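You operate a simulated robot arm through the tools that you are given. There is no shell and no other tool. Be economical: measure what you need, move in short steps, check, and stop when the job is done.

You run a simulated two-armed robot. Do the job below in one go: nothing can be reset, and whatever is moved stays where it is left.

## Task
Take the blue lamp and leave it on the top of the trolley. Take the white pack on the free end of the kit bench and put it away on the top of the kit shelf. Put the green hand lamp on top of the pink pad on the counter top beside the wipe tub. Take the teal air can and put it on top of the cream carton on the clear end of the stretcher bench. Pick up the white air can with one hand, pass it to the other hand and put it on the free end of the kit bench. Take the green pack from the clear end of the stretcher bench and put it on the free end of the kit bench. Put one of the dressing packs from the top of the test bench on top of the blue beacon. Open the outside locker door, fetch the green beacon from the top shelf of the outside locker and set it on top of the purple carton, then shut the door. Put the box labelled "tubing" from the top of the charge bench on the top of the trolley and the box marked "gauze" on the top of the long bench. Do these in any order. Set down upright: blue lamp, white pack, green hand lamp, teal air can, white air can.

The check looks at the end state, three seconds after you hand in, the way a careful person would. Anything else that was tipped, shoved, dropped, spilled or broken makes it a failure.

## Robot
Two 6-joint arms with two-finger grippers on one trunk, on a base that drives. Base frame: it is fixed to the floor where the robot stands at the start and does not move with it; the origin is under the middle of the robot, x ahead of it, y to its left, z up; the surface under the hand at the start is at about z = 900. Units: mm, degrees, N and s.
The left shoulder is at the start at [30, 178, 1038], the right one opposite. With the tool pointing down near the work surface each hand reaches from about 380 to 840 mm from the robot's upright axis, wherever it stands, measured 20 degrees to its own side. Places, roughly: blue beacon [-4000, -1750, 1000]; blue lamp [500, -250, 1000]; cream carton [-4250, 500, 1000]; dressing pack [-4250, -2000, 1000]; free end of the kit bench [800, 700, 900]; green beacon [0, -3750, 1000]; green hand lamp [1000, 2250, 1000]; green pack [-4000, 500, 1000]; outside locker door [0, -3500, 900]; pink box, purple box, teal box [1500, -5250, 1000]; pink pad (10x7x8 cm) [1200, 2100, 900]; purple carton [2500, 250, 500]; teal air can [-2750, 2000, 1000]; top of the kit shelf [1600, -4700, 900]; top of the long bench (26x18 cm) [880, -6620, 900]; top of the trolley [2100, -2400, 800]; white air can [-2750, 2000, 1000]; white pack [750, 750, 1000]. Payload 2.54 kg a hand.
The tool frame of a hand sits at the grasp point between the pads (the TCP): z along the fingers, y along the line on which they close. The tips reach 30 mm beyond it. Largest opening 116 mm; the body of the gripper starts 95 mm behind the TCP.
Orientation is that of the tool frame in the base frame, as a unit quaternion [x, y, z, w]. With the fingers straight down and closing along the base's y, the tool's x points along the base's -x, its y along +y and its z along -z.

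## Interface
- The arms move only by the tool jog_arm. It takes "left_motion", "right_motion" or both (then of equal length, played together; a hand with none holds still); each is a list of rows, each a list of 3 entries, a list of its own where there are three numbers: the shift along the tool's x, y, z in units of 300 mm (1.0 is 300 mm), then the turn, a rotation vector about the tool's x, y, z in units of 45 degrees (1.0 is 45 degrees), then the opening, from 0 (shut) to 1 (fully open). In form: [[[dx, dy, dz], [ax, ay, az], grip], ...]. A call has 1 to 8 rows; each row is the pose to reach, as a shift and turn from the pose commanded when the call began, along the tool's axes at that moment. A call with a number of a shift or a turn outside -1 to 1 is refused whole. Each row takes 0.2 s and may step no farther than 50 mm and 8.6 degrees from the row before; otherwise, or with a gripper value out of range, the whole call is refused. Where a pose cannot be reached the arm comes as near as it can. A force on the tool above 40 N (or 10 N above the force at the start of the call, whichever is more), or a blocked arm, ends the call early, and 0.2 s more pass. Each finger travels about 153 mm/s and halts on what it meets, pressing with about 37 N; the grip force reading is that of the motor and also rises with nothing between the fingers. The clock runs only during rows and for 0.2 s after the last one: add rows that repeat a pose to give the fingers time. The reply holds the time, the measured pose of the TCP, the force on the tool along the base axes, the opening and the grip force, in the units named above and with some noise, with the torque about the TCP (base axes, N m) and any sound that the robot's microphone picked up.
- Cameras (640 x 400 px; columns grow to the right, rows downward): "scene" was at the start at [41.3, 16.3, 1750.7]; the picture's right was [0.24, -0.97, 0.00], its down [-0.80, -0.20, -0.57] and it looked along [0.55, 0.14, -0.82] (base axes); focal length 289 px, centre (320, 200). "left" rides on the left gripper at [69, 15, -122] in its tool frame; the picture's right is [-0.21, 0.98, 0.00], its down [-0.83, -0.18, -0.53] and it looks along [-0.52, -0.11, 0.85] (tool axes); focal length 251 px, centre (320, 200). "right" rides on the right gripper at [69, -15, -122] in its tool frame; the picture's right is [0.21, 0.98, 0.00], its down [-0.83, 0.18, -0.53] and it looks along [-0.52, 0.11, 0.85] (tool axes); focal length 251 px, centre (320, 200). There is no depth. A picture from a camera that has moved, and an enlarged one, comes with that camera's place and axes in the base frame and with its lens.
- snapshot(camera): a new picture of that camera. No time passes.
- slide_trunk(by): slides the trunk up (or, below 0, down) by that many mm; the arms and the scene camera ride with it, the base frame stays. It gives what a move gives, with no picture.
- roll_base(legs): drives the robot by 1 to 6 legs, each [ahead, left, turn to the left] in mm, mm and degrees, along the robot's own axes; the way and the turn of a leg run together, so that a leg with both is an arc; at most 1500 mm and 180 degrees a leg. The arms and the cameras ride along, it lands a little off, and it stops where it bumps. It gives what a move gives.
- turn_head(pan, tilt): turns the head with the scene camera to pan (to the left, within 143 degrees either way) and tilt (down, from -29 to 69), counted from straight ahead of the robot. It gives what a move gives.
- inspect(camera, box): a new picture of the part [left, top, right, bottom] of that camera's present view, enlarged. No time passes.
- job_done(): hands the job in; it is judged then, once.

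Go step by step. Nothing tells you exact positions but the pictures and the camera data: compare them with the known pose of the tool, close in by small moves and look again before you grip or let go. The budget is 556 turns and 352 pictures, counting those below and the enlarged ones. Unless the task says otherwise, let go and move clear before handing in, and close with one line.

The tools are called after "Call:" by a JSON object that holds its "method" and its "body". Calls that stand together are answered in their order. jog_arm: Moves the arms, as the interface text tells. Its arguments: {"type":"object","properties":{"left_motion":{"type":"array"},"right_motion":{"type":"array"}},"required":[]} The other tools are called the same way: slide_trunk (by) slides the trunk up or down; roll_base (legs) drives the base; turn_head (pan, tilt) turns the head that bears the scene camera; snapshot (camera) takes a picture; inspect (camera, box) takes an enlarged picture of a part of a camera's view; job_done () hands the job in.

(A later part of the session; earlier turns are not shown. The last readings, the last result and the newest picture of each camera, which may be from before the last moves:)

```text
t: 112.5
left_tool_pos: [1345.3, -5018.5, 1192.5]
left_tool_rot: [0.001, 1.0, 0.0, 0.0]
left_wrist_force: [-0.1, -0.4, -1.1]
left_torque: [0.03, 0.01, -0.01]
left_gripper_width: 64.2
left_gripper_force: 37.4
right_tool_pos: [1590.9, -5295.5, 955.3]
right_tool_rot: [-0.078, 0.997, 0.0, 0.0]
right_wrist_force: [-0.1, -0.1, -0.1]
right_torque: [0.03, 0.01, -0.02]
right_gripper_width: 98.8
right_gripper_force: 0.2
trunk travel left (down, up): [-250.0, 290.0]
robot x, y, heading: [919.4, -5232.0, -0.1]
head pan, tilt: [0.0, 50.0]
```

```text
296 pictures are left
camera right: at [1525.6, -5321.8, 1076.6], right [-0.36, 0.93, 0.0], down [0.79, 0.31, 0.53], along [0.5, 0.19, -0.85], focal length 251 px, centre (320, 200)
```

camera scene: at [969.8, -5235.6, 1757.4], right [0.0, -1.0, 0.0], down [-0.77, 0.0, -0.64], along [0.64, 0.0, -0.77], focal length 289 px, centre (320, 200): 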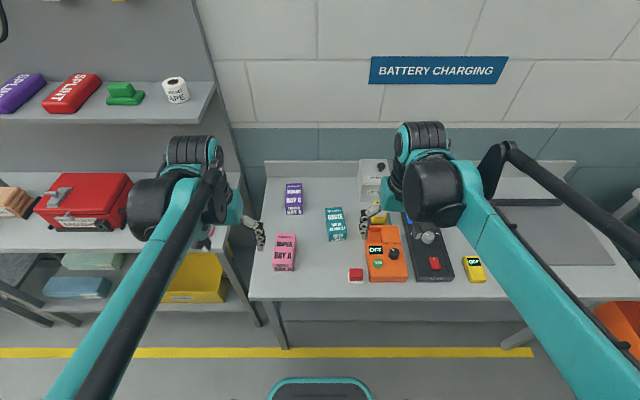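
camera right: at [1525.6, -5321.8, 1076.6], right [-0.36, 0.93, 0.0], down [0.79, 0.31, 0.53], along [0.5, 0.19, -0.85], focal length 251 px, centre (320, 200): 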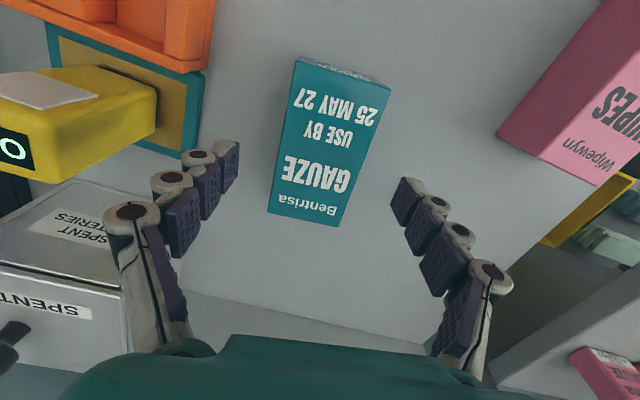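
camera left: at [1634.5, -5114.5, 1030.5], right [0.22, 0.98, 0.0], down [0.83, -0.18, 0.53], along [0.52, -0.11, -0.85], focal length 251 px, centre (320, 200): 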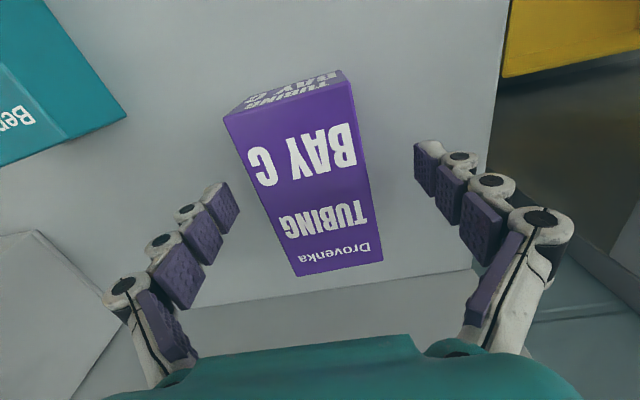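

Call:
{"method": "jog_arm", "body": {"right_motion": [[[0, -0.003, 0.1], [0, 0, 0.03], 0.85], [[0, -0.003, 0.15], [0, 0, 0.03], 0.85], [[0, -0.003, 0.175], [0, 0, 0.03], 0.7], [[0, -0.003, 0.175], [0, 0, 0.03], 0.4], [[0, -0.003, 0.175], [0, 0, 0.03], 0.3], [[0, -0.003, 0.175], [0, 0, 0.03], 0.3]]}}

Call:
{"method": "snapshot", "body": {"camera": "right"}}

```text
t: 114.0
left_tool_pos: [1346.0, -5019.1, 1193.1]
left_tool_rot: [0.001, 1.0, 0.0, 0.0]
left_wrist_force: [0.4, 0.4, -0.9]
left_torque: [0.01, 0.04, 0.01]
left_gripper_width: 64.2
left_gripper_force: 37.6
right_tool_pos: [1590.1, -5296.5, 904.1]
right_tool_rot: [-0.066, 0.998, 0.0, 0.001]
right_wrist_force: [1.7, 2.0, 5.5]
right_torque: [0.24, 0.08, -0.13]
right_gripper_width: 64.2
right_gripper_force: 36.7
trunk travel left (down, up): [-250.0, 290.0]
robot x, y, heading: [921.4, -5235.1, 0.0]
head pan, tilt: [0.0, 50.0]
```

```text
295 pictures are left
camera right: at [1524.8, -5320.2, 1025.7], right [-0.34, 0.94, 0.0], down [0.79, 0.29, 0.53], along [0.5, 0.18, -0.85], focal length 251 px, centre (320, 200)
```

right: 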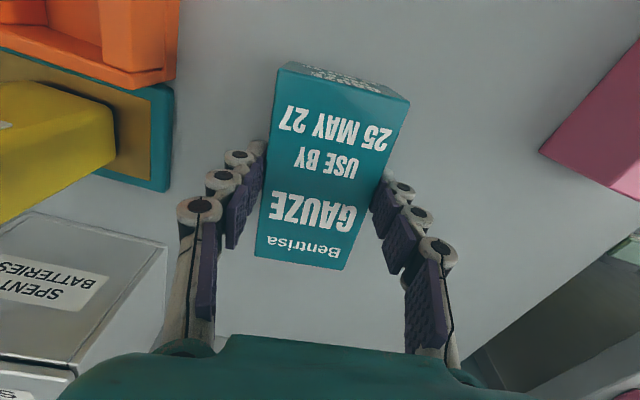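

Gauze gripped. Lift, retract and turn toward the long bench at the end wall.

Call:
{"method": "jog_arm", "body": {"right_motion": [[[0, 0, -0.12], [0, 0, 0], 0.3], [[0, 0, -0.27], [0, 0, 0], 0.3], [[0, 0, -0.42], [0, 0, 0], 0.3], [[0.12, -0.05, -0.5], [0, 0, 0], 0.3], [[0.25, -0.08, -0.58], [0, 0, 0], 0.3], [[0.38, -0.12, -0.66], [0, 0, 0], 0.3], [[0.51, -0.16, -0.74], [0, 0, 0], 0.3], [[0.64, -0.2, -0.82], [0, 0, 0], 0.3]]}}

Call:
{"method": "jog_arm", "body": {"right_motion": [[[0.13, -0.04, -0.08], [0, 0, 0.05], 0.3], [[0.25, -0.08, -0.16], [0, 0, 0.1], 0.3], [[0.3, -0.1, -0.2], [0, 0, 0.17], 0.3]]}}

Call:
{"method": "roll_base", "body": {"legs": [[-120, 0, 0], [0, -450, 0]]}}

Call:
{"method": "turn_head", "body": {"pan": -90, "tilt": 35}}

Call:
{"method": "snapshot", "body": {"camera": "scene"}}

```text
t: 115.8
left_tool_pos: [1341.5, -5019.0, 1193.1]
left_tool_rot: [0.001, 1.0, 0.0, 0.001]
left_wrist_force: [-0.7, 0.1, -2.4]
left_torque: [0.01, 0.0, 0.0]
left_gripper_width: 64.1
left_gripper_force: 36.5
right_tool_pos: [1404.7, -5382.5, 1148.9]
right_tool_rot: [-0.066, 0.998, 0.001, 0.002]
right_wrist_force: [-1.0, -0.4, -1.2]
right_torque: [0.0, -0.01, -0.02]
right_gripper_width: 64.0
right_gripper_force: 37.3
trunk travel left (down, up): [-250.0, 290.0]
robot x, y, heading: [921.7, -5234.4, -0.3]
head pan, tilt: [0.0, 50.0]
```

```text
t: 116.5
left_tool_pos: [1344.4, -5018.5, 1192.7]
left_tool_rot: [0.001, 1.0, 0.0, 0.0]
left_wrist_force: [0.1, -0.3, -2.3]
left_torque: [0.03, 0.04, -0.03]
left_gripper_width: 64.1
left_gripper_force: 37.1
right_tool_pos: [1321.7, -5424.6, 1208.3]
right_tool_rot: [0.0, 1.0, 0.0, 0.0]
right_wrist_force: [0.3, -0.9, -0.7]
right_torque: [-0.01, -0.05, -0.03]
right_gripper_width: 64.2
right_gripper_force: 37.3
trunk travel left (down, up): [-250.0, 290.0]
robot x, y, heading: [919.1, -5232.9, -0.1]
head pan, tilt: [0.0, 50.0]
```

```text
t: 120.2
left_tool_pos: [1224.0, -5483.1, 1193.1]
left_tool_rot: [0.004, 1.0, 0.001, 0.0]
left_wrist_force: [0.1, 0.0, -1.6]
left_torque: [0.02, 0.0, -0.02]
left_gripper_width: 64.1
left_gripper_force: 36.5
right_tool_pos: [1197.5, -5888.0, 1207.9]
right_tool_rot: [0.005, 1.0, 0.0, 0.0]
right_wrist_force: [0.5, -0.3, -1.5]
right_torque: [0.02, 0.02, 0.03]
right_gripper_width: 64.2
right_gripper_force: 37.2
trunk travel left (down, up): [-250.0, 290.0]
robot x, y, heading: [800.5, -5694.8, -0.5]
head pan, tilt: [0.0, 50.0]
```

```text
t: 121.8
left_tool_pos: [1224.2, -5483.4, 1192.5]
left_tool_rot: [0.005, 1.0, -0.001, 0.001]
left_wrist_force: [0.5, -0.7, -1.9]
left_torque: [0.04, 0.02, -0.04]
left_gripper_width: 64.0
left_gripper_force: 37.7
right_tool_pos: [1197.2, -5887.7, 1207.6]
right_tool_rot: [0.005, 1.0, 0.0, -0.001]
right_wrist_force: [0.1, 0.2, -2.4]
right_torque: [-0.03, 0.01, 0.0]
right_gripper_width: 63.8
right_gripper_force: 37.1
trunk travel left (down, up): [-250.0, 290.0]
robot x, y, heading: [796.8, -5693.4, -0.8]
head pan, tilt: [-90.0, 35.0]
```

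```text
294 pictures are left
camera scene: at [768.9, -5783.1, 1779.1], right [-1.0, 0.01, 0.0], down [0.01, 0.57, -0.82], along [-0.01, -0.82, -0.57], focal length 289 px, centre (320, 200)
```

scene: 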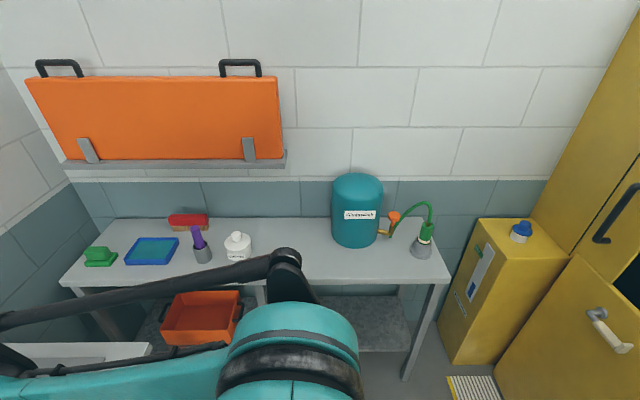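

Target spot (880,−6620) lies between the white bottle and the teal tank. Turn right 90° and approach.

Call:
{"method": "roll_base", "body": {"legs": [[0, 0, -89], [180, 150, 0]]}}

Call:
{"method": "turn_head", "body": {"pan": 0, "tilt": 48}}

Call:
{"method": "snapshot", "body": {"camera": "scene"}}

Call:
{"method": "snapshot", "body": {"camera": "right"}}

```text
t: 127.4
left_tool_pos: [1162.1, -6298.4, 1193.7]
left_tool_rot: [0.71, 0.705, 0.001, 0.001]
left_wrist_force: [-0.1, -0.5, -1.9]
left_torque: [0.03, 0.03, -0.02]
left_gripper_width: 64.4
left_gripper_force: 36.7
right_tool_pos: [758.4, -6273.4, 1207.9]
right_tool_rot: [0.709, 0.705, 0.0, 0.0]
right_wrist_force: [0.7, -0.8, -2.0]
right_torque: [0.03, 0.03, -0.01]
right_gripper_width: 63.9
right_gripper_force: 36.9
trunk travel left (down, up): [-250.0, 290.0]
robot x, y, heading: [946.7, -5874.4, -90.3]
head pan, tilt: [-90.0, 35.0]
```

```text
t: 129.0
left_tool_pos: [1162.0, -6298.2, 1194.7]
left_tool_rot: [0.71, 0.704, 0.0, 0.0]
left_wrist_force: [0.3, 0.0, -2.2]
left_torque: [0.01, -0.01, 0.01]
left_gripper_width: 64.2
left_gripper_force: 36.7
right_tool_pos: [757.0, -6273.6, 1206.4]
right_tool_rot: [0.709, 0.705, 0.0, 0.0]
right_wrist_force: [0.3, -0.9, -1.5]
right_torque: [0.01, 0.04, 0.0]
right_gripper_width: 63.9
right_gripper_force: 36.6
trunk travel left (down, up): [-250.0, 290.0]
robot x, y, heading: [948.4, -5872.5, -90.3]
head pan, tilt: [0.0, 48.0]
```

```text
293 pictures are left
camera scene: at [949.1, -5923.6, 1760.1], right [-1.0, 0.01, 0.0], down [0.01, 0.74, -0.67], along [-0.01, -0.67, -0.74], focal length 289 px, centre (320, 200)
```

scene: 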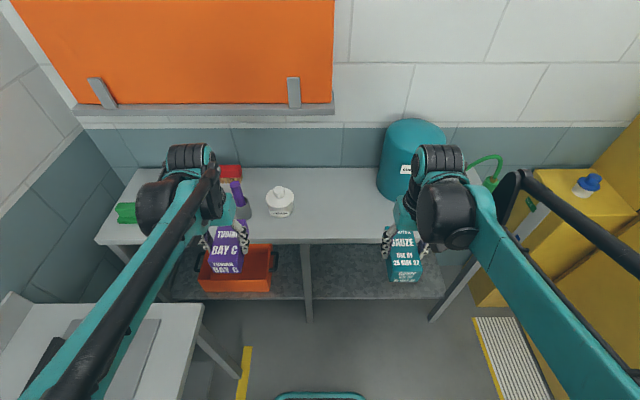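

```text
292 pictures are left
camera right: at [744.6, -6204.3, 1329.5], right [0.98, 0.21, 0.0], down [0.18, -0.83, 0.53], along [0.11, -0.52, -0.85], focal length 251 px, centre (320, 200)
```

right: 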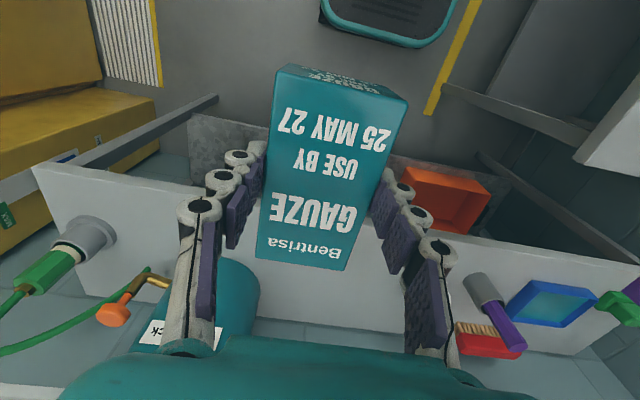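

Call:
{"method": "jog_arm", "body": {"right_motion": [[[-0.12, 0.05, 0.0], [0, 0, 0], 0.3], [[-0.24, 0.1, 0.0], [0, 0, 0], 0.3], [[-0.36, 0.15, 0.05], [0, 0, 0], 0.3], [[-0.48, 0.2, 0.1], [0, 0, 0], 0.3], [[-0.6, 0.25, 0.15], [0, 0, 0], 0.3], [[-0.72, 0.3, 0.2], [0, 0, 0], 0.3], [[-0.84, 0.36, 0.25], [0, 0, 0], 0.3], [[-0.96, 0.41, 0.3], [0, 0, 0], 0.3]]}}

Call:
{"method": "jog_arm", "body": {"right_motion": [[[-0.1, 0, 0.1], [0, 0, 0], 0.3], [[-0.2, 0, 0.2], [0, 0, 0], 0.3], [[-0.2, 0, 0.35], [0, 0, 0], 0.3], [[-0.2, 0, 0.42], [0, 0, 0], 0.3]]}}

Call:
{"method": "snapshot", "body": {"camera": "right"}}

Call:
{"method": "snapshot", "body": {"camera": "scene"}}

```text
t: 130.8
left_tool_pos: [1162.3, -6300.6, 1191.3]
left_tool_rot: [0.71, 0.705, 0.0, 0.0]
left_wrist_force: [-0.6, 0.9, -1.6]
left_torque: [0.04, -0.04, 0.01]
left_gripper_width: 64.1
left_gripper_force: 36.8
right_tool_pos: [881.7, -6560.3, 1116.7]
right_tool_rot: [0.709, 0.705, 0.001, 0.0]
right_wrist_force: [0.1, -0.5, -1.0]
right_torque: [0.01, 0.01, 0.0]
right_gripper_width: 64.4
right_gripper_force: 37.2
trunk travel left (down, up): [-250.0, 290.0]
robot x, y, heading: [948.3, -5872.8, -90.5]
head pan, tilt: [0.0, 48.0]
```

```text
t: 131.8
left_tool_pos: [1161.7, -6300.0, 1192.6]
left_tool_rot: [0.709, 0.705, 0.0, 0.0]
left_wrist_force: [0.4, -0.4, -1.5]
left_torque: [0.06, 0.0, 0.04]
left_gripper_width: 64.3
left_gripper_force: 36.5
right_tool_pos: [879.6, -6623.1, 990.7]
right_tool_rot: [0.709, 0.705, 0.0, 0.0]
right_wrist_force: [-0.5, -0.1, -1.5]
right_torque: [0.04, 0.02, 0.03]
right_gripper_width: 64.1
right_gripper_force: 37.0
trunk travel left (down, up): [-250.0, 290.0]
robot x, y, heading: [948.8, -5874.2, -90.6]
head pan, tilt: [0.0, 48.0]
```

```text
291 pictures are left
camera right: at [865.9, -6553.1, 1112.8], right [0.98, 0.21, 0.0], down [0.18, -0.83, 0.53], along [0.11, -0.52, -0.85], focal length 251 px, centre (320, 200)
```

right: 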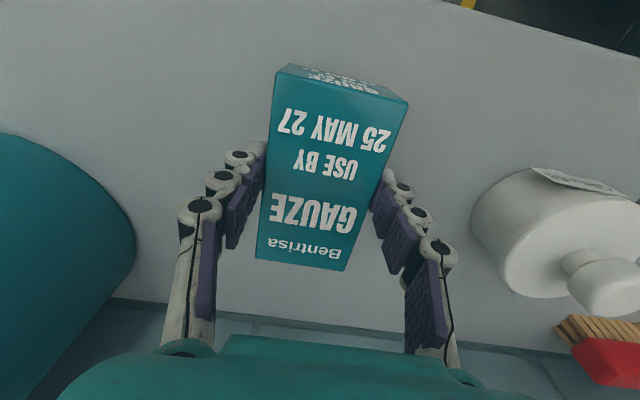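

```text
290 pictures are left
camera scene: at [949.2, -5924.8, 1760.0], right [-1.0, 0.01, 0.0], down [0.01, 0.74, -0.67], along [0.0, -0.67, -0.74], focal length 289 px, centre (320, 200)
```

scene: 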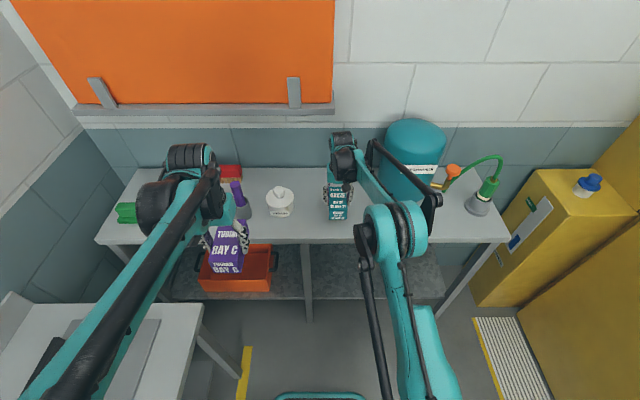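

Good clear spot. Lower slowly until contact.

Call:
{"method": "jog_arm", "body": {"right_motion": [[[0, 0, 0.08], [0, 0, 0], 0.3], [[0, 0, 0.13], [0, 0, 0], 0.3], [[0, 0, 0.16], [0, 0, 0], 0.3], [[0, 0, 0.18], [0, 0, 0], 0.3], [[0, 0, 0.2], [0, 0, 0], 0.3], [[0, 0, 0.22], [0, 0, 0], 0.3], [[0, 0, 0.24], [0, 0, 0], 0.3], [[0, 0, 0.26], [0, 0, 0], 0.3]]}}

```text
t: 133.3
left_tool_pos: [1161.0, -6296.2, 1192.6]
left_tool_rot: [0.71, 0.704, -0.001, 0.001]
left_wrist_force: [0.8, 0.2, -2.5]
left_torque: [0.03, -0.02, -0.03]
left_gripper_width: 64.4
left_gripper_force: 37.0
right_tool_pos: [877.2, -6620.1, 927.9]
right_tool_rot: [0.709, 0.705, 0.0, -0.001]
right_wrist_force: [-1.4, 5.3, 16.3]
right_torque: [-0.27, -0.27, -0.07]
right_gripper_width: 63.9
right_gripper_force: 37.5
trunk travel left (down, up): [-250.0, 290.0]
robot x, y, heading: [948.8, -5873.8, -90.5]
head pan, tilt: [0.0, 48.0]
stopped in row 7 (right hand): the force on the tool passed its limit at 53 N (the readings are from after the stop); the commanded pose is now the measured one
```

Call:
{"method": "jog_arm", "body": {"right_motion": [[[0, 0, 0], [0, 0, 0], 0.45], [[0, 0, 0], [0, 0, 0], 0.75], [[0, 0, 0], [0, 0, 0], 0.9], [[0, 0, -0.03], [0, 0, 0], 0.9], [[0, 0, -0.15], [0, 0, 0], 0.9], [[0, 0, -0.3], [0, 0, 0], 0.9]]}}

Call:
{"method": "snapshot", "body": {"camera": "right"}}

```text
t: 134.7
left_tool_pos: [1161.8, -6297.9, 1192.1]
left_tool_rot: [0.709, 0.705, 0.0, 0.0]
left_wrist_force: [-0.3, 0.8, -2.7]
left_torque: [-0.03, 0.0, -0.02]
left_gripper_width: 63.9
left_gripper_force: 37.2
right_tool_pos: [879.3, -6621.6, 1014.5]
right_tool_rot: [0.709, 0.705, 0.001, 0.0]
right_wrist_force: [-0.4, 0.4, 0.2]
right_torque: [0.0, -0.03, 0.01]
right_gripper_width: 104.6
right_gripper_force: 0.0
trunk travel left (down, up): [-250.0, 290.0]
robot x, y, heading: [947.0, -5875.2, -90.4]
head pan, tilt: [0.0, 48.0]
```

```text
289 pictures are left
camera right: at [866.2, -6552.8, 1136.8], right [0.98, 0.21, 0.0], down [0.18, -0.83, 0.53], along [0.11, -0.52, -0.85], focal length 251 px, centre (320, 200)
```

right: 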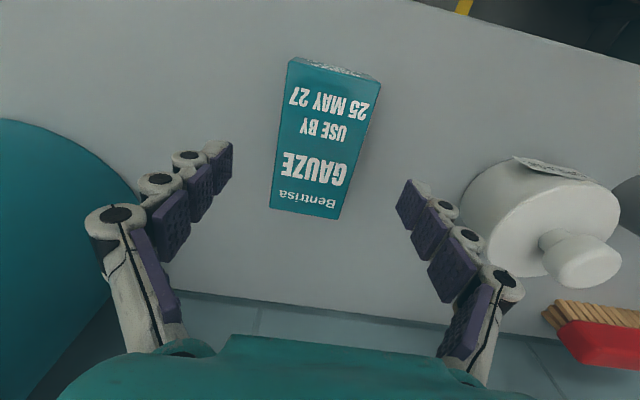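

Gauze sits on the long bench. Retract and drive back to the trolley.

Call:
{"method": "jog_arm", "body": {"right_motion": [[[0, 0, -0.15], [0, 0, 0], 0.9], [[0.1, 0, -0.28], [0, 0, 0], 0.9], [[0.22, -0.04, -0.38], [0, 0, 0], 0.9], [[0.36, -0.1, -0.45], [0, 0, 0], 0.9], [[0.5, -0.14, -0.5], [0, 0, 0], 0.9], [[0.65, -0.18, -0.52], [0, 0, 0], 0.9], [[0.8, -0.22, -0.54], [0, 0, 0], 0.9], [[0.95, -0.25, -0.56], [0, 0, 0], 0.9]]}}

Call:
{"method": "roll_base", "body": {"legs": [[-170, -150, 0], [0, 0, 90.5], [0, 1200, 0], [0, 1200, 0]]}}

Call:
{"method": "turn_head", "body": {"pan": 60, "tilt": 25}}

Call:
{"method": "snapshot", "body": {"camera": "scene"}}

```text
refused: row 4 steps farther than a row can; nothing moved
```

```text
t: 147.3
left_tool_pos: [1238.0, -4174.1, 1195.0]
left_tool_rot: [0.009, 1.0, 0.003, 0.002]
left_wrist_force: [0.0, -1.5, -1.7]
left_torque: [0.01, 0.03, -0.03]
left_gripper_width: 64.1
left_gripper_force: 37.2
right_tool_pos: [1558.7, -4493.9, 1018.1]
right_tool_rot: [0.024, 0.999, -0.023, 0.0]
right_wrist_force: [-2.3, -62.9, 28.3]
right_torque: [-1.85, 0.32, 0.44]
right_gripper_width: 54.1
right_gripper_force: 36.6
trunk travel left (down, up): [-250.0, 290.0]
robot x, y, heading: [812.2, -4380.1, -0.9]
head pan, tilt: [0.0, 48.0]
stopped in leg 4: the force on the tool passed its limit at 62 N (the readings are from after the stop); the commanded pose is now the measured one
```

```text
t: 148.7
left_tool_pos: [1236.5, -4175.1, 1196.0]
left_tool_rot: [0.009, 1.0, 0.004, 0.002]
left_wrist_force: [-0.5, -0.8, -2.1]
left_torque: [0.03, 0.03, -0.02]
left_gripper_width: 63.9
left_gripper_force: 36.6
right_tool_pos: [1559.9, -4495.0, 1017.2]
right_tool_rot: [0.024, 0.999, -0.022, 0.002]
right_wrist_force: [-8.8, -71.3, 22.3]
right_torque: [-1.54, 0.46, 0.29]
right_gripper_width: 54.3
right_gripper_force: 36.7
trunk travel left (down, up): [-250.0, 290.0]
robot x, y, heading: [810.1, -4378.1, -0.8]
head pan, tilt: [60.0, 25.0]
```

```text
288 pictures are left
camera scene: at [826.5, -4309.6, 1795.4], right [0.86, -0.51, 0.0], down [-0.22, -0.36, -0.91], along [0.47, 0.78, -0.42], focal length 289 px, centre (320, 200)
```

scene: 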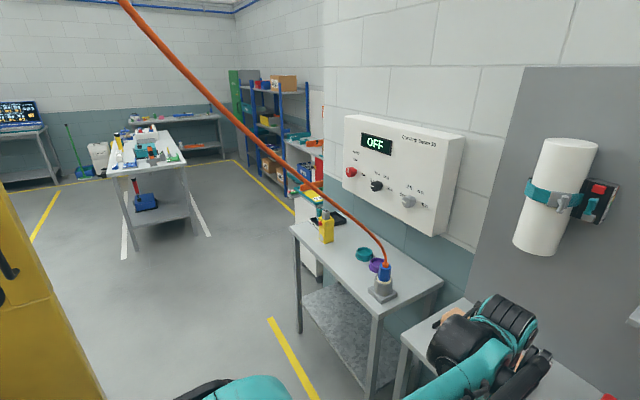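

The arm retract was refused but the base drove anyway, and the extended right hand met the red case. Let me look carefully before anything else.

Call:
{"method": "snapshot", "body": {"camera": "right"}}

Call:
{"method": "turn_head", "body": {"pan": -10, "tilt": 40}}

Call:
{"method": "snapshot", "body": {"camera": "scene"}}

```text
287 pictures are left
camera right: at [1492.3, -4501.3, 1139.8], right [-0.17, 0.98, -0.04], down [0.83, 0.17, 0.53], along [0.53, 0.05, -0.85], focal length 251 px, centre (320, 200)
```

right: 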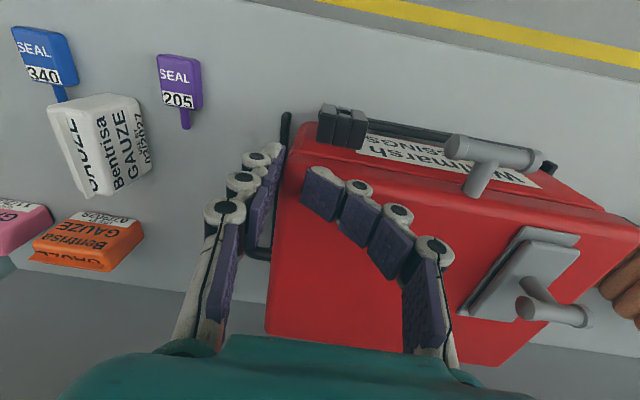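

```text
t: 150.1
left_tool_pos: [1236.1, -4173.2, 1195.4]
left_tool_rot: [0.008, 1.0, 0.003, 0.001]
left_wrist_force: [-0.6, -0.3, -1.9]
left_torque: [0.01, 0.01, 0.0]
left_gripper_width: 63.8
left_gripper_force: 36.4
right_tool_pos: [1559.7, -4494.7, 1016.9]
right_tool_rot: [0.023, 0.999, -0.022, 0.001]
right_wrist_force: [-8.5, -71.2, 20.9]
right_torque: [-1.5, 0.19, 0.33]
right_gripper_width: 55.0
right_gripper_force: 36.5
trunk travel left (down, up): [-250.0, 290.0]
robot x, y, heading: [817.5, -4378.0, -0.8]
head pan, tilt: [-10.0, 40.0]
```

```text
286 pictures are left
camera scene: at [862.9, -4404.6, 1771.6], right [-0.19, -0.98, -0.01], down [-0.63, 0.13, -0.77], along [0.75, -0.14, -0.64], focal length 289 px, centre (320, 200)
```

scene: 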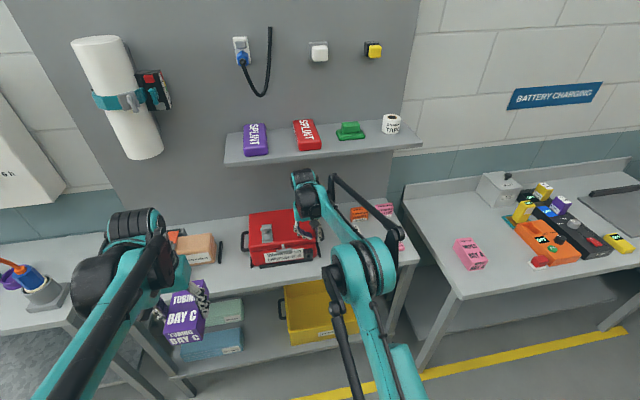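

Call:
{"method": "inspect", "body": {"camera": "right", "box": [200, 80, 440, 280]}}

Call:
{"method": "inspect", "body": {"camera": "scene", "box": [210, 150, 430, 290]}}

```text
2.00 times, centred on (320, 180) of right
camera zoom: at [1492.5, -4501.2, 1139.7], right [-0.17, 0.98, -0.04], down [0.83, 0.17, 0.53], along [0.53, 0.05, -0.85], focal length 503 px, centre (320, 240)
```

zoom: 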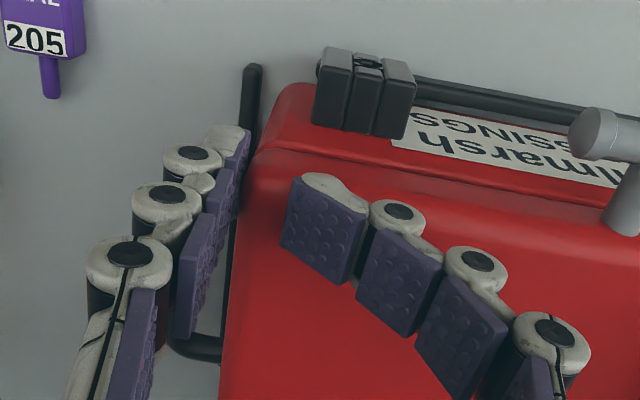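

```text
2.86 times, centred on (320, 220) of scene
camera zoom: at [862.9, -4404.6, 1771.6], right [-0.19, -0.98, -0.01], down [-0.63, 0.13, -0.77], along [0.75, -0.14, -0.64], focal length 826 px, centre (320, 143)
```

zoom: 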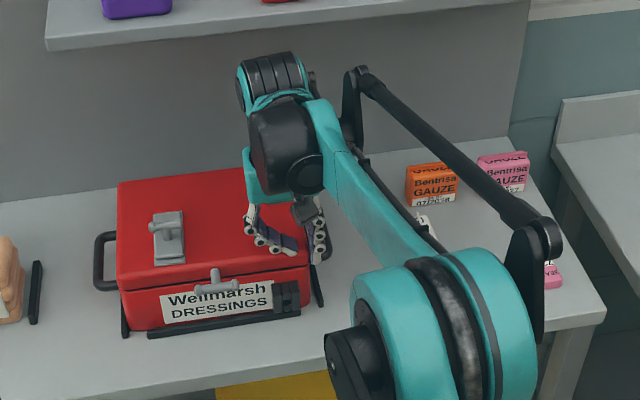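

The left finger is pressing the case's right side while the other rides over the lid. Ease off up and slightly away.

Call:
{"method": "jog_arm", "body": {"right_motion": [[[0, -0.02, -0.015], [0, 0, 0], 0.5], [[0, -0.035, -0.05], [0, 0, 0], 0.5], [[0, -0.035, -0.12], [0, 0, 0], 0.5], [[0, -0.035, -0.25], [0, 0, 0], 0.5], [[0, -0.035, -0.4], [0, 0, 0], 0.5]]}}

Call:
{"method": "snapshot", "body": {"camera": "right"}}

```text
t: 151.3
left_tool_pos: [1238.3, -4166.4, 1193.2]
left_tool_rot: [0.008, 1.0, 0.0, 0.0]
left_wrist_force: [0.9, -0.7, -2.1]
left_torque: [0.01, 0.03, 0.0]
left_gripper_width: 63.9
left_gripper_force: 37.1
right_tool_pos: [1559.7, -4481.0, 1140.0]
right_tool_rot: [0.017, 1.0, -0.016, -0.001]
right_wrist_force: [0.2, 0.7, -1.4]
right_torque: [-0.02, 0.0, -0.02]
right_gripper_width: 57.8
right_gripper_force: 0.0
trunk travel left (down, up): [-250.0, 290.0]
robot x, y, heading: [811.7, -4375.2, -0.9]
head pan, tilt: [-10.0, 40.0]
```

```text
283 pictures are left
camera right: at [1492.6, -4490.3, 1261.4], right [-0.18, 0.98, -0.03], down [0.83, 0.17, 0.53], along [0.52, 0.07, -0.85], focal length 251 px, centre (320, 200)
```

right: 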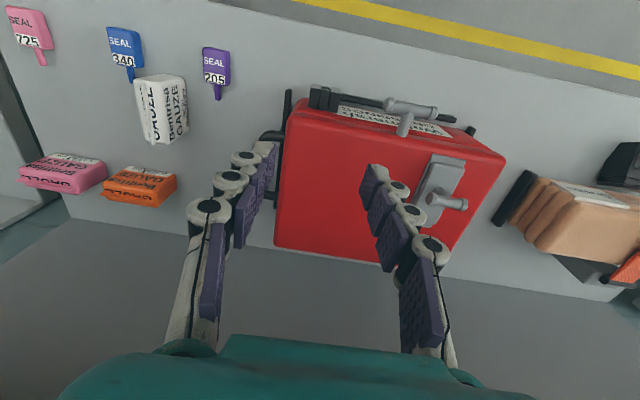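

Call:
{"method": "jog_arm", "body": {"right_motion": [[[0.15, 0, 0], [0, 0, 0], 0.5], [[0.3, 0, 0], [0, 0, 0], 0.5], [[0.45, 0, 0], [0, 0, 0], 0.5], [[0.6, 0, 0], [0, 0, 0], 0.5], [[0.75, -0.05, 0], [0, 0, 0], 0.5], [[0.88, -0.1, -0.08], [0, 0, 0], 0.5], [[0.95, -0.2, -0.17], [0, 0, 0], 0.5]]}}

Call:
{"method": "turn_head", "body": {"pan": -15, "tilt": 40}}

Call:
{"method": "snapshot", "body": {"camera": "scene"}}

```text
t: 152.9
left_tool_pos: [1237.9, -4167.8, 1193.1]
left_tool_rot: [0.008, 1.0, 0.001, 0.001]
left_wrist_force: [-0.2, -0.4, -2.1]
left_torque: [0.02, 0.0, -0.01]
left_gripper_width: 64.1
left_gripper_force: 36.8
right_tool_pos: [1273.3, -4531.5, 1188.3]
right_tool_rot: [0.016, 1.0, -0.015, -0.001]
right_wrist_force: [0.5, 0.0, -0.5]
right_torque: [0.01, -0.02, 0.0]
right_gripper_width: 58.0
right_gripper_force: 0.0
trunk travel left (down, up): [-250.0, 290.0]
robot x, y, heading: [809.2, -4378.3, -0.8]
head pan, tilt: [-10.0, 40.0]
```

```text
t: 153.5
left_tool_pos: [1239.0, -4167.1, 1193.0]
left_tool_rot: [0.009, 1.0, 0.0, -0.001]
left_wrist_force: [0.0, -0.1, -2.4]
left_torque: [0.0, 0.08, 0.0]
left_gripper_width: 64.0
left_gripper_force: 36.6
right_tool_pos: [1275.9, -4529.2, 1188.0]
right_tool_rot: [0.016, 1.0, -0.017, -0.001]
right_wrist_force: [-0.5, -0.2, 1.1]
right_torque: [-0.01, 0.0, 0.01]
right_gripper_width: 58.1
right_gripper_force: 0.0
trunk travel left (down, up): [-250.0, 290.0]
robot x, y, heading: [810.2, -4376.9, -0.8]
head pan, tilt: [-15.0, 40.0]
```

```text
282 pictures are left
camera scene: at [865.9, -4399.8, 1771.5], right [-0.27, -0.96, 0.0], down [-0.62, 0.18, -0.77], along [0.74, -0.21, -0.64], focal length 289 px, centre (320, 200)
```

scene: 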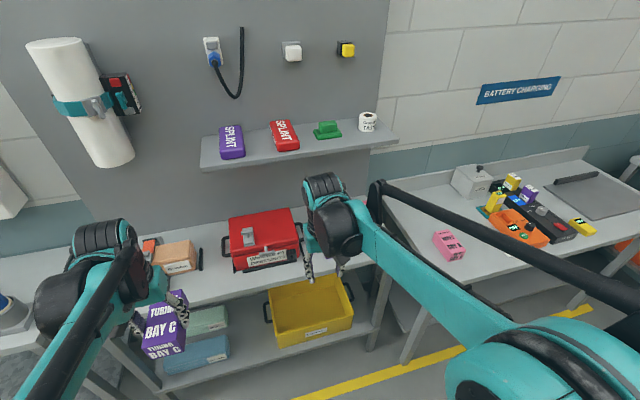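

Recreate an earlier viewpoint to measure whether the case shifted.

Call:
{"method": "roll_base", "body": {"legs": [[-5, 115, 0]]}}

Call:
{"method": "turn_head", "body": {"pan": -20, "tilt": 30}}

Call:
{"method": "snapshot", "body": {"camera": "scene"}}

```text
t: 154.7
left_tool_pos: [1235.0, -4049.7, 1191.8]
left_tool_rot: [0.007, 1.0, 0.0, 0.0]
left_wrist_force: [1.0, 0.5, -1.6]
left_torque: [-0.04, 0.04, 0.01]
left_gripper_width: 64.1
left_gripper_force: 37.0
right_tool_pos: [1271.1, -4413.2, 1187.7]
right_tool_rot: [0.015, 1.0, -0.017, -0.002]
right_wrist_force: [-0.9, 0.1, -0.2]
right_torque: [-0.03, -0.03, 0.02]
right_gripper_width: 57.7
right_gripper_force: 0.1
trunk travel left (down, up): [-250.0, 290.0]
robot x, y, heading: [811.3, -4262.2, -0.8]
head pan, tilt: [-15.0, 40.0]
```

```text
t: 155.5
left_tool_pos: [1235.9, -4051.4, 1192.7]
left_tool_rot: [0.007, 1.0, 0.0, 0.0]
left_wrist_force: [-0.7, -0.3, -1.5]
left_torque: [0.0, 0.03, -0.01]
left_gripper_width: 64.5
left_gripper_force: 36.9
right_tool_pos: [1270.2, -4413.9, 1187.3]
right_tool_rot: [0.015, 1.0, -0.016, -0.001]
right_wrist_force: [-0.1, -0.2, -0.7]
right_torque: [0.01, 0.0, -0.01]
right_gripper_width: 58.1
right_gripper_force: 0.1
trunk travel left (down, up): [-250.0, 290.0]
robot x, y, heading: [805.7, -4262.7, -0.5]
head pan, tilt: [-20.0, 30.0]
```

```text
281 pictures are left
camera scene: at [865.0, -4294.3, 1786.8], right [-0.35, -0.94, 0.0], down [-0.47, 0.18, -0.87], along [0.81, -0.31, -0.5], focal length 289 px, centre (320, 200)
```

scene: 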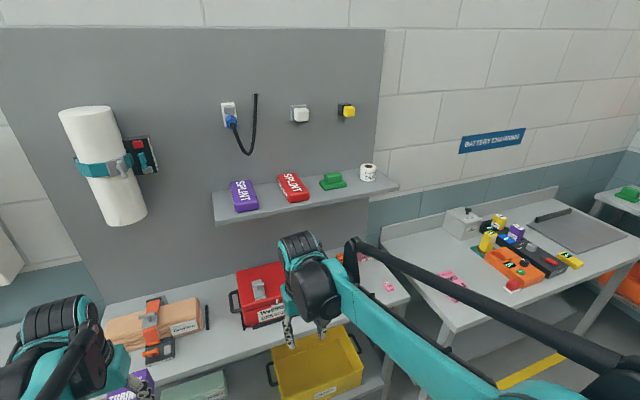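

The case is where it was (within a few mm) and the other items look untouched. Continue to the trolley with the hands retracted.

Call:
{"method": "roll_base", "body": {"legs": [[0, 1000, 0.3], [0, 950, 0.5]]}}

Call:
{"method": "turn_head", "body": {"pan": 0, "tilt": 40}}

Call:
{"method": "snapshot", "body": {"camera": "scene"}}

```text
t: 165.3
left_tool_pos: [1236.7, -2073.5, 1192.1]
left_tool_rot: [-0.006, 1.0, 0.0, 0.0]
left_wrist_force: [0.0, -0.3, -1.7]
left_torque: [0.0, 0.07, 0.02]
left_gripper_width: 64.0
left_gripper_force: 36.9
right_tool_pos: [1283.9, -2435.5, 1188.3]
right_tool_rot: [0.003, 1.0, -0.017, -0.001]
right_wrist_force: [0.2, -0.2, 0.1]
right_torque: [0.02, -0.03, -0.02]
right_gripper_width: 58.1
right_gripper_force: 0.1
trunk travel left (down, up): [-250.0, 290.0]
robot x, y, heading: [815.4, -2292.2, 0.7]
head pan, tilt: [-20.0, 30.0]
```

```text
t: 166.1
left_tool_pos: [1238.6, -2073.5, 1193.1]
left_tool_rot: [-0.007, 1.0, 0.0, 0.0]
left_wrist_force: [-0.6, -0.4, -1.7]
left_torque: [-0.01, 0.03, 0.01]
left_gripper_width: 64.1
left_gripper_force: 36.9
right_tool_pos: [1284.4, -2434.5, 1188.1]
right_tool_rot: [0.002, 1.0, -0.017, -0.001]
right_wrist_force: [-0.2, 0.9, 0.7]
right_torque: [-0.01, 0.0, 0.02]
right_gripper_width: 57.8
right_gripper_force: 0.1
trunk travel left (down, up): [-250.0, 290.0]
robot x, y, heading: [818.6, -2296.0, 0.8]
head pan, tilt: [0.0, 40.0]
```

```text
280 pictures are left
camera scene: at [873.3, -2295.7, 1771.6], right [0.01, -1.0, 0.0], down [-0.64, -0.01, -0.77], along [0.77, 0.01, -0.64], focal length 289 px, centre (320, 200)
```

scene: 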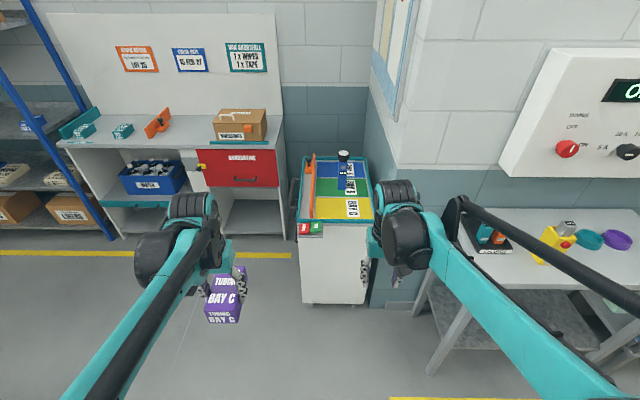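

Call:
{"method": "roll_base", "body": {"legs": [[425, -95, -0.7]]}}

Call:
{"method": "snapshot", "body": {"camera": "scene"}}

Call:
{"method": "snapshot", "body": {"camera": "left"}}

```text
t: 168.8
left_tool_pos: [1663.9, -2174.8, 1192.7]
left_tool_rot: [0.003, 1.0, -0.001, 0.0]
left_wrist_force: [-0.7, 0.0, -1.6]
left_torque: [-0.04, 0.03, 0.0]
left_gripper_width: 64.0
left_gripper_force: 36.9
right_tool_pos: [1705.1, -2536.9, 1188.3]
right_tool_rot: [0.011, 1.0, -0.016, -0.001]
right_wrist_force: [0.5, 0.2, -0.8]
right_torque: [-0.01, 0.03, 0.0]
right_gripper_width: 57.9
right_gripper_force: 0.0
trunk travel left (down, up): [-250.0, 290.0]
robot x, y, heading: [1243.4, -2386.6, -0.4]
head pan, tilt: [0.0, 40.0]
```

```text
279 pictures are left
camera scene: at [1296.6, -2389.9, 1771.5], right [0.0, -1.0, 0.0], down [-0.64, 0.0, -0.77], along [0.77, 0.0, -0.64], focal length 289 px, centre (320, 200)
```

scene: 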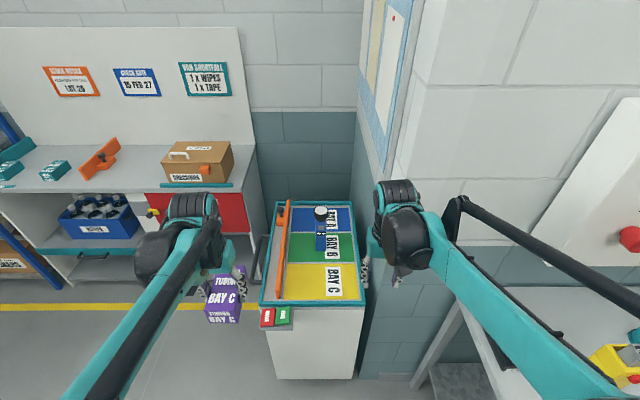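

```text
278 pictures are left
camera left: at [1594.3, -2158.8, 1314.6], right [0.22, 0.98, 0.0], down [0.82, -0.19, 0.53], along [0.52, -0.12, -0.85], focal length 251 px, centre (320, 200)
```

left: 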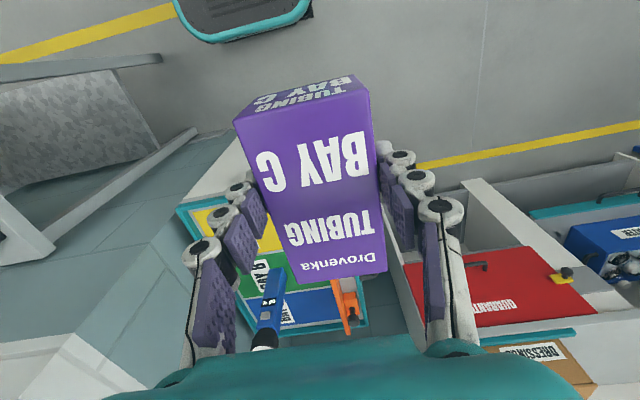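

Call:
{"method": "jog_arm", "body": {"left_motion": [[[-0.12, -0.07, 0], [0, 0, 0], 0.3], [[-0.24, -0.14, 0], [0, 0, 0], 0.3], [[-0.36, -0.21, 0.03], [0, 0, 0], 0.3], [[-0.48, -0.28, 0.06], [0, 0, 0], 0.3], [[-0.6, -0.35, 0.1], [0, 0, 0], 0.3], [[-0.72, -0.42, 0.14], [0, 0, 0], 0.3], [[-0.84, -0.49, 0.18], [0, 0, 0], 0.3], [[-0.953, -0.567, 0.22], [0, 0, 0], 0.3]]}}

Call:
{"method": "snapshot", "body": {"camera": "left"}}

Call:
{"method": "snapshot", "body": {"camera": "scene"}}

```text
t: 170.6
left_tool_pos: [1951.0, -2344.3, 1123.4]
left_tool_rot: [0.003, 1.0, 0.001, -0.001]
left_wrist_force: [-0.2, -0.8, -2.9]
left_torque: [0.0, 0.09, -0.02]
left_gripper_width: 63.9
left_gripper_force: 37.1
right_tool_pos: [1705.9, -2537.2, 1186.9]
right_tool_rot: [0.012, 1.0, -0.016, -0.001]
right_wrist_force: [0.7, -1.3, 0.8]
right_torque: [0.03, 0.05, -0.04]
right_gripper_width: 58.2
right_gripper_force: 0.1
trunk travel left (down, up): [-250.0, 290.0]
robot x, y, heading: [1239.6, -2388.2, -0.2]
head pan, tilt: [0.0, 40.0]
```

```text
277 pictures are left
camera left: at [1882.1, -2329.0, 1245.6], right [0.22, 0.98, 0.0], down [0.83, -0.19, 0.53], along [0.52, -0.12, -0.85], focal length 251 px, centre (320, 200)
```

left: 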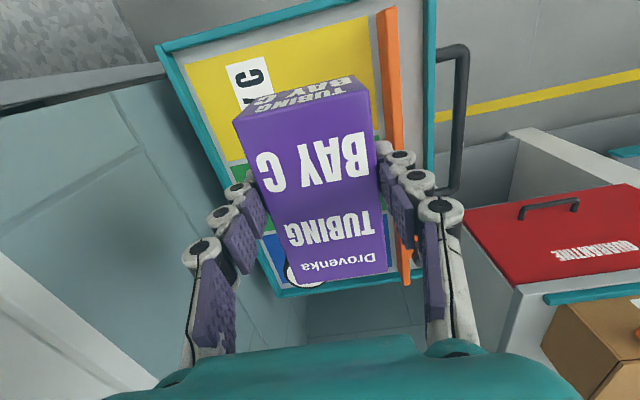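

```text
276 pictures are left
camera scene: at [1298.6, -2390.9, 1771.4], right [0.0, -1.0, 0.0], down [-0.64, 0.0, -0.76], along [0.76, 0.0, -0.64], focal length 289 px, centre (320, 200)
```

scene: 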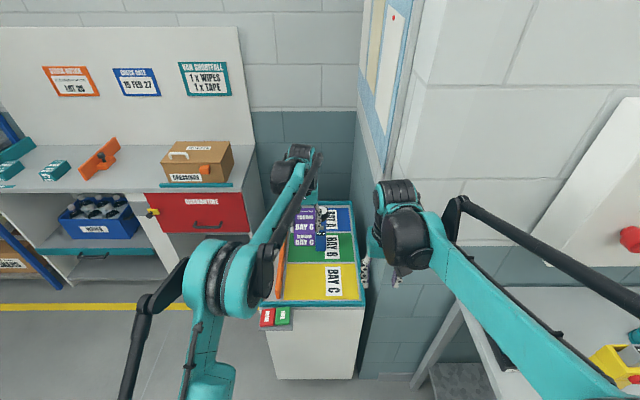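

Call:
{"method": "jog_arm", "body": {"left_motion": [[[0, 0, 0.15], [0, 0, 0], 0.3], [[0, 0, 0.3], [0, 0, 0], 0.3], [[0, 0, 0.45], [0, 0, 0], 0.3], [[0, 0, 0.6], [0, 0, 0], 0.3], [[0, 0, 0.7], [0, 0, 0], 0.3]]}}

Call:
{"method": "snapshot", "body": {"camera": "left"}}

```text
t: 171.8
left_tool_pos: [1949.1, -2346.1, 916.1]
left_tool_rot: [0.003, 1.0, 0.0, 0.0]
left_wrist_force: [0.3, -0.8, -2.2]
left_torque: [-0.02, 0.03, 0.0]
left_gripper_width: 63.9
left_gripper_force: 36.4
right_tool_pos: [1704.6, -2536.8, 1188.4]
right_tool_rot: [0.012, 1.0, -0.018, -0.001]
right_wrist_force: [0.2, 0.7, 0.3]
right_torque: [0.04, 0.04, 0.01]
right_gripper_width: 57.9
right_gripper_force: 0.1
trunk travel left (down, up): [-250.0, 290.0]
robot x, y, heading: [1238.5, -2387.9, -0.3]
head pan, tilt: [0.0, 40.0]
```

```text
275 pictures are left
camera left: at [1877.8, -2331.1, 1038.5], right [0.22, 0.98, 0.0], down [0.82, -0.19, 0.53], along [0.52, -0.12, -0.85], focal length 251 px, centre (320, 200)
```

left: 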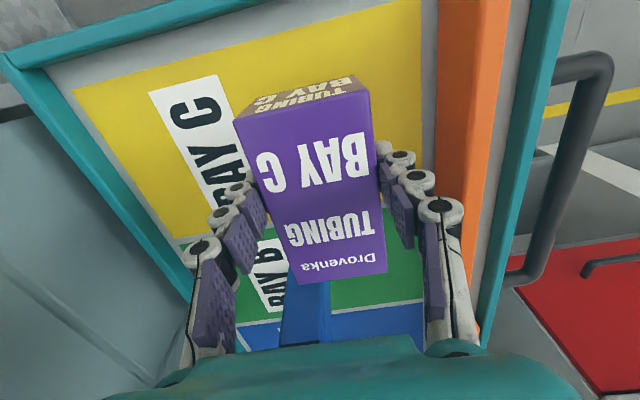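

Call:
{"method": "jog_arm", "body": {"left_motion": [[[0, 0, 0.08], [0, 0, 0], 0.3], [[0, 0, 0.13], [0, 0, 0], 0.3], [[0, 0, 0.16], [0, 0, 0], 0.3], [[0, 0, 0.18], [0, 0, 0], 0.3], [[0, 0, 0.2], [0, 0, 0], 0.3], [[0, 0, 0.215], [0, 0, 0], 0.3], [[0, 0, 0.225], [0, 0, 0], 0.3], [[0, 0, 0.235], [0, 0, 0], 0.3]]}}

```text
t: 173.6
left_tool_pos: [1948.2, -2346.0, 848.4]
left_tool_rot: [0.002, 1.0, 0.0, 0.0]
left_wrist_force: [-0.2, 0.2, 28.1]
left_torque: [0.02, -0.02, -0.03]
left_gripper_width: 64.5
left_gripper_force: 37.5
right_tool_pos: [1699.8, -2535.8, 1189.2]
right_tool_rot: [0.011, 1.0, -0.016, 0.0]
right_wrist_force: [0.5, -0.3, -0.1]
right_torque: [0.0, 0.0, 0.01]
right_gripper_width: 58.1
right_gripper_force: 0.0
trunk travel left (down, up): [-250.0, 290.0]
robot x, y, heading: [1239.5, -2392.5, -0.2]
head pan, tilt: [0.0, 40.0]
```

Contact at 848. Release with limited opening and rise.

Call:
{"method": "jog_arm", "body": {"left_motion": [[[0, 0, -0.01], [0, 0, 0], 0.5], [[0, 0, -0.01], [0, 0, 0], 0.72], [[0, 0, -0.01], [0, 0, 0], 0.72], [[0, 0, -0.1], [0, 0, 0], 0.72], [[0, 0, -0.25], [0, 0, 0], 0.72], [[0, 0, -0.4], [0, 0, 0], 0.72], [[0, 0, -0.55], [0, 0, 0], 0.72], [[0, 0, -0.7], [0, 0, 0], 0.72]]}}

Call:
{"method": "jog_arm", "body": {"left_motion": [[[0.14, 0.05, -0.06], [0, 0, 0], 0.72], [[0.28, 0.1, -0.12], [0, 0, 0], 0.72], [[0.42, 0.15, -0.18], [0, 0, 0], 0.72], [[0.56, 0.2, -0.24], [0, 0, 0], 0.72], [[0.7, 0.25, -0.3], [0, 0, 0], 0.72], [[0.84, 0.3, -0.36], [0, 0, 0], 0.72], [[0.97, 0.35, -0.4], [0, 0, 0], 0.72]]}}

Call:
{"method": "snapshot", "body": {"camera": "scene"}}

```text
t: 175.3
left_tool_pos: [1949.4, -2344.2, 1056.4]
left_tool_rot: [0.002, 1.0, 0.0, -0.001]
left_wrist_force: [-0.1, -0.3, -0.8]
left_torque: [0.01, -0.01, -0.01]
left_gripper_width: 83.4
left_gripper_force: 0.0
right_tool_pos: [1702.3, -2536.5, 1188.1]
right_tool_rot: [0.012, 1.0, -0.016, -0.001]
right_wrist_force: [0.4, -0.4, 0.2]
right_torque: [-0.01, 0.0, -0.02]
right_gripper_width: 58.1
right_gripper_force: 0.0
trunk travel left (down, up): [-250.0, 290.0]
robot x, y, heading: [1240.9, -2388.8, -0.1]
head pan, tilt: [0.0, 40.0]
```

```text
t: 176.9
left_tool_pos: [1655.0, -2240.7, 1177.4]
left_tool_rot: [0.003, 1.0, 0.0, 0.0]
left_wrist_force: [-1.6, -0.1, -0.6]
left_torque: [0.03, -0.05, 0.02]
left_gripper_width: 83.6
left_gripper_force: 0.1
right_tool_pos: [1702.0, -2535.7, 1189.3]
right_tool_rot: [0.012, 1.0, -0.017, 0.0]
right_wrist_force: [-1.1, 0.3, -1.4]
right_torque: [-0.04, -0.05, -0.01]
right_gripper_width: 58.0
right_gripper_force: 0.1
trunk travel left (down, up): [-250.0, 290.0]
robot x, y, heading: [1237.7, -2386.7, -0.4]
head pan, tilt: [0.0, 40.0]
```

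```text
274 pictures are left
camera scene: at [1293.1, -2389.3, 1771.6], right [0.0, -1.0, 0.0], down [-0.64, 0.0, -0.77], along [0.77, 0.0, -0.64], focal length 289 px, centre (320, 200)
```

scene: 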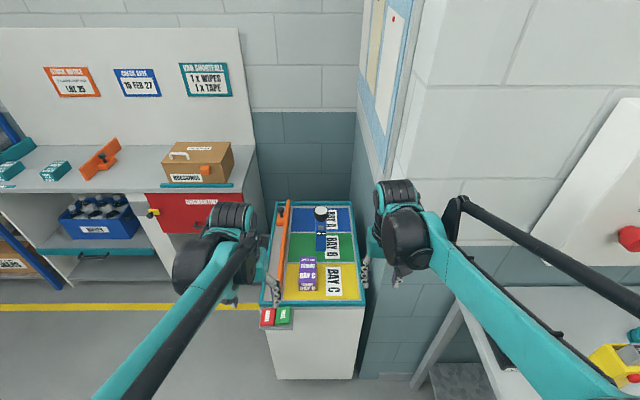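

Tubing is in Bay C. Now on to the outside locker: back out, drive to y≈−3600 and turn around.

Call:
{"method": "roll_base", "body": {"legs": [[-400, 0, 0.4], [0, -1200, 0], [0, 0, 180]]}}

Call:
{"method": "turn_head", "body": {"pan": 0, "tilt": 35}}

Call:
{"method": "snapshot", "body": {"camera": "scene"}}

```text
t: 192.5
left_tool_pos: [437.4, -3741.0, 1176.8]
left_tool_rot: [1.0, 0.01, 0.0, 0.0]
left_wrist_force: [0.7, 0.7, 0.2]
left_torque: [-0.01, 0.02, 0.0]
left_gripper_width: 83.6
left_gripper_force: 0.0
right_tool_pos: [383.6, -3445.8, 1188.1]
right_tool_rot: [1.0, 0.0, 0.002, -0.016]
right_wrist_force: [-0.6, -0.1, -0.3]
right_torque: [0.01, -0.02, 0.0]
right_gripper_width: 57.6
right_gripper_force: 0.0
trunk travel left (down, up): [-250.0, 290.0]
robot x, y, heading: [847.9, -3580.6, -178.9]
head pan, tilt: [0.0, 40.0]
```

```text
t: 193.1
left_tool_pos: [437.5, -3739.9, 1176.3]
left_tool_rot: [1.0, 0.011, 0.0, 0.0]
left_wrist_force: [0.4, -0.2, 0.4]
left_torque: [0.02, 0.0, 0.0]
left_gripper_width: 83.6
left_gripper_force: 0.1
right_tool_pos: [383.2, -3446.7, 1187.9]
right_tool_rot: [1.0, 0.0, 0.001, -0.016]
right_wrist_force: [1.2, -0.5, 0.1]
right_torque: [0.02, -0.01, -0.01]
right_gripper_width: 57.9
right_gripper_force: 0.0
trunk travel left (down, up): [-250.0, 290.0]
robot x, y, heading: [853.8, -3583.1, -178.8]
head pan, tilt: [0.0, 35.0]
```

```text
273 pictures are left
camera scene: at [793.9, -3584.2, 1779.1], right [-0.02, 1.0, 0.0], down [0.57, 0.01, -0.82], along [-0.82, -0.02, -0.57], focal length 289 px, centre (320, 200)
```

scene: 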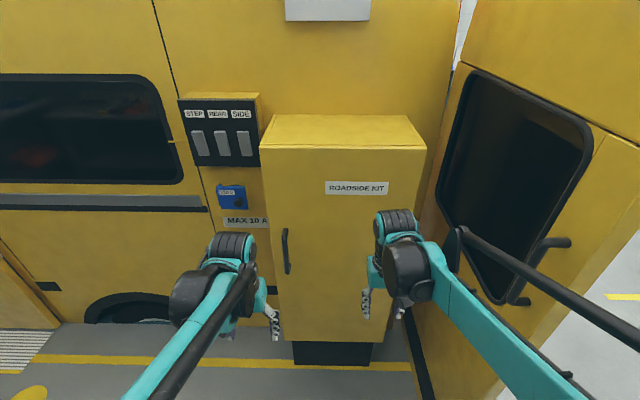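

The locker "ROADSIDE KIT" front is at x≈−16, y −3780…−3280, handle (vertical bar) near (25,−3729, z 900–1115), hinged on the right. I'll bring the left hand forward and pitch it horizontal.

Call:
{"method": "jog_arm", "body": {"left_motion": [[[-0.12, 0, 0], [0, -0.125, 0], 0.9], [[-0.24, 0, 0], [0, -0.25, 0], 0.9], [[-0.36, 0, 0], [0, -0.375, 0], 0.9], [[-0.48, 0, 0], [0, -0.5, 0], 0.9], [[-0.6, 0, 0], [0, -0.625, 0], 0.9], [[-0.7, 0, 0], [0, -0.75, 0], 0.9], [[-0.8, 0, 0], [0, -0.875, 0], 0.9], [[-0.9, 0, 0], [0, -1, 0], 0.9]]}}

Call:
{"method": "snapshot", "body": {"camera": "scene"}}

```text
t: 194.9
left_tool_pos: [165.5, -3746.1, 1176.8]
left_tool_rot: [0.924, 0.01, -0.383, 0.005]
left_wrist_force: [-0.2, -0.6, 0.4]
left_torque: [0.02, 0.0, -0.01]
left_gripper_width: 104.3
left_gripper_force: 0.0
right_tool_pos: [381.8, -3445.4, 1188.2]
right_tool_rot: [1.0, 0.001, 0.0, -0.018]
right_wrist_force: [-0.3, 1.3, -1.1]
right_torque: [-0.03, -0.04, 0.01]
right_gripper_width: 57.9
right_gripper_force: 0.0
trunk travel left (down, up): [-250.0, 290.0]
robot x, y, heading: [849.0, -3583.1, -178.6]
head pan, tilt: [0.0, 35.0]
```

```text
272 pictures are left
camera scene: at [792.5, -3584.2, 1779.0], right [-0.02, 1.0, 0.0], down [0.57, 0.01, -0.82], along [-0.82, -0.02, -0.57], focal length 289 px, centre (320, 200)
```

scene: 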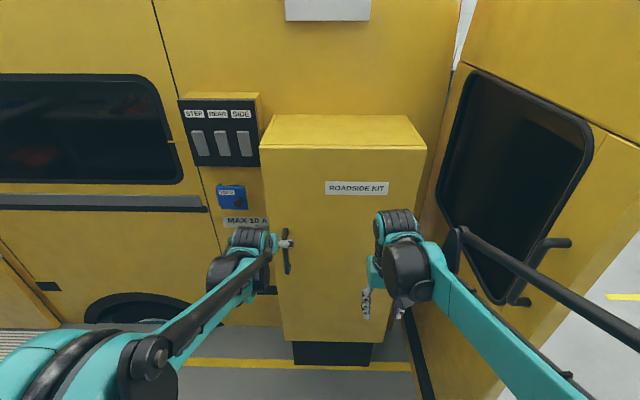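

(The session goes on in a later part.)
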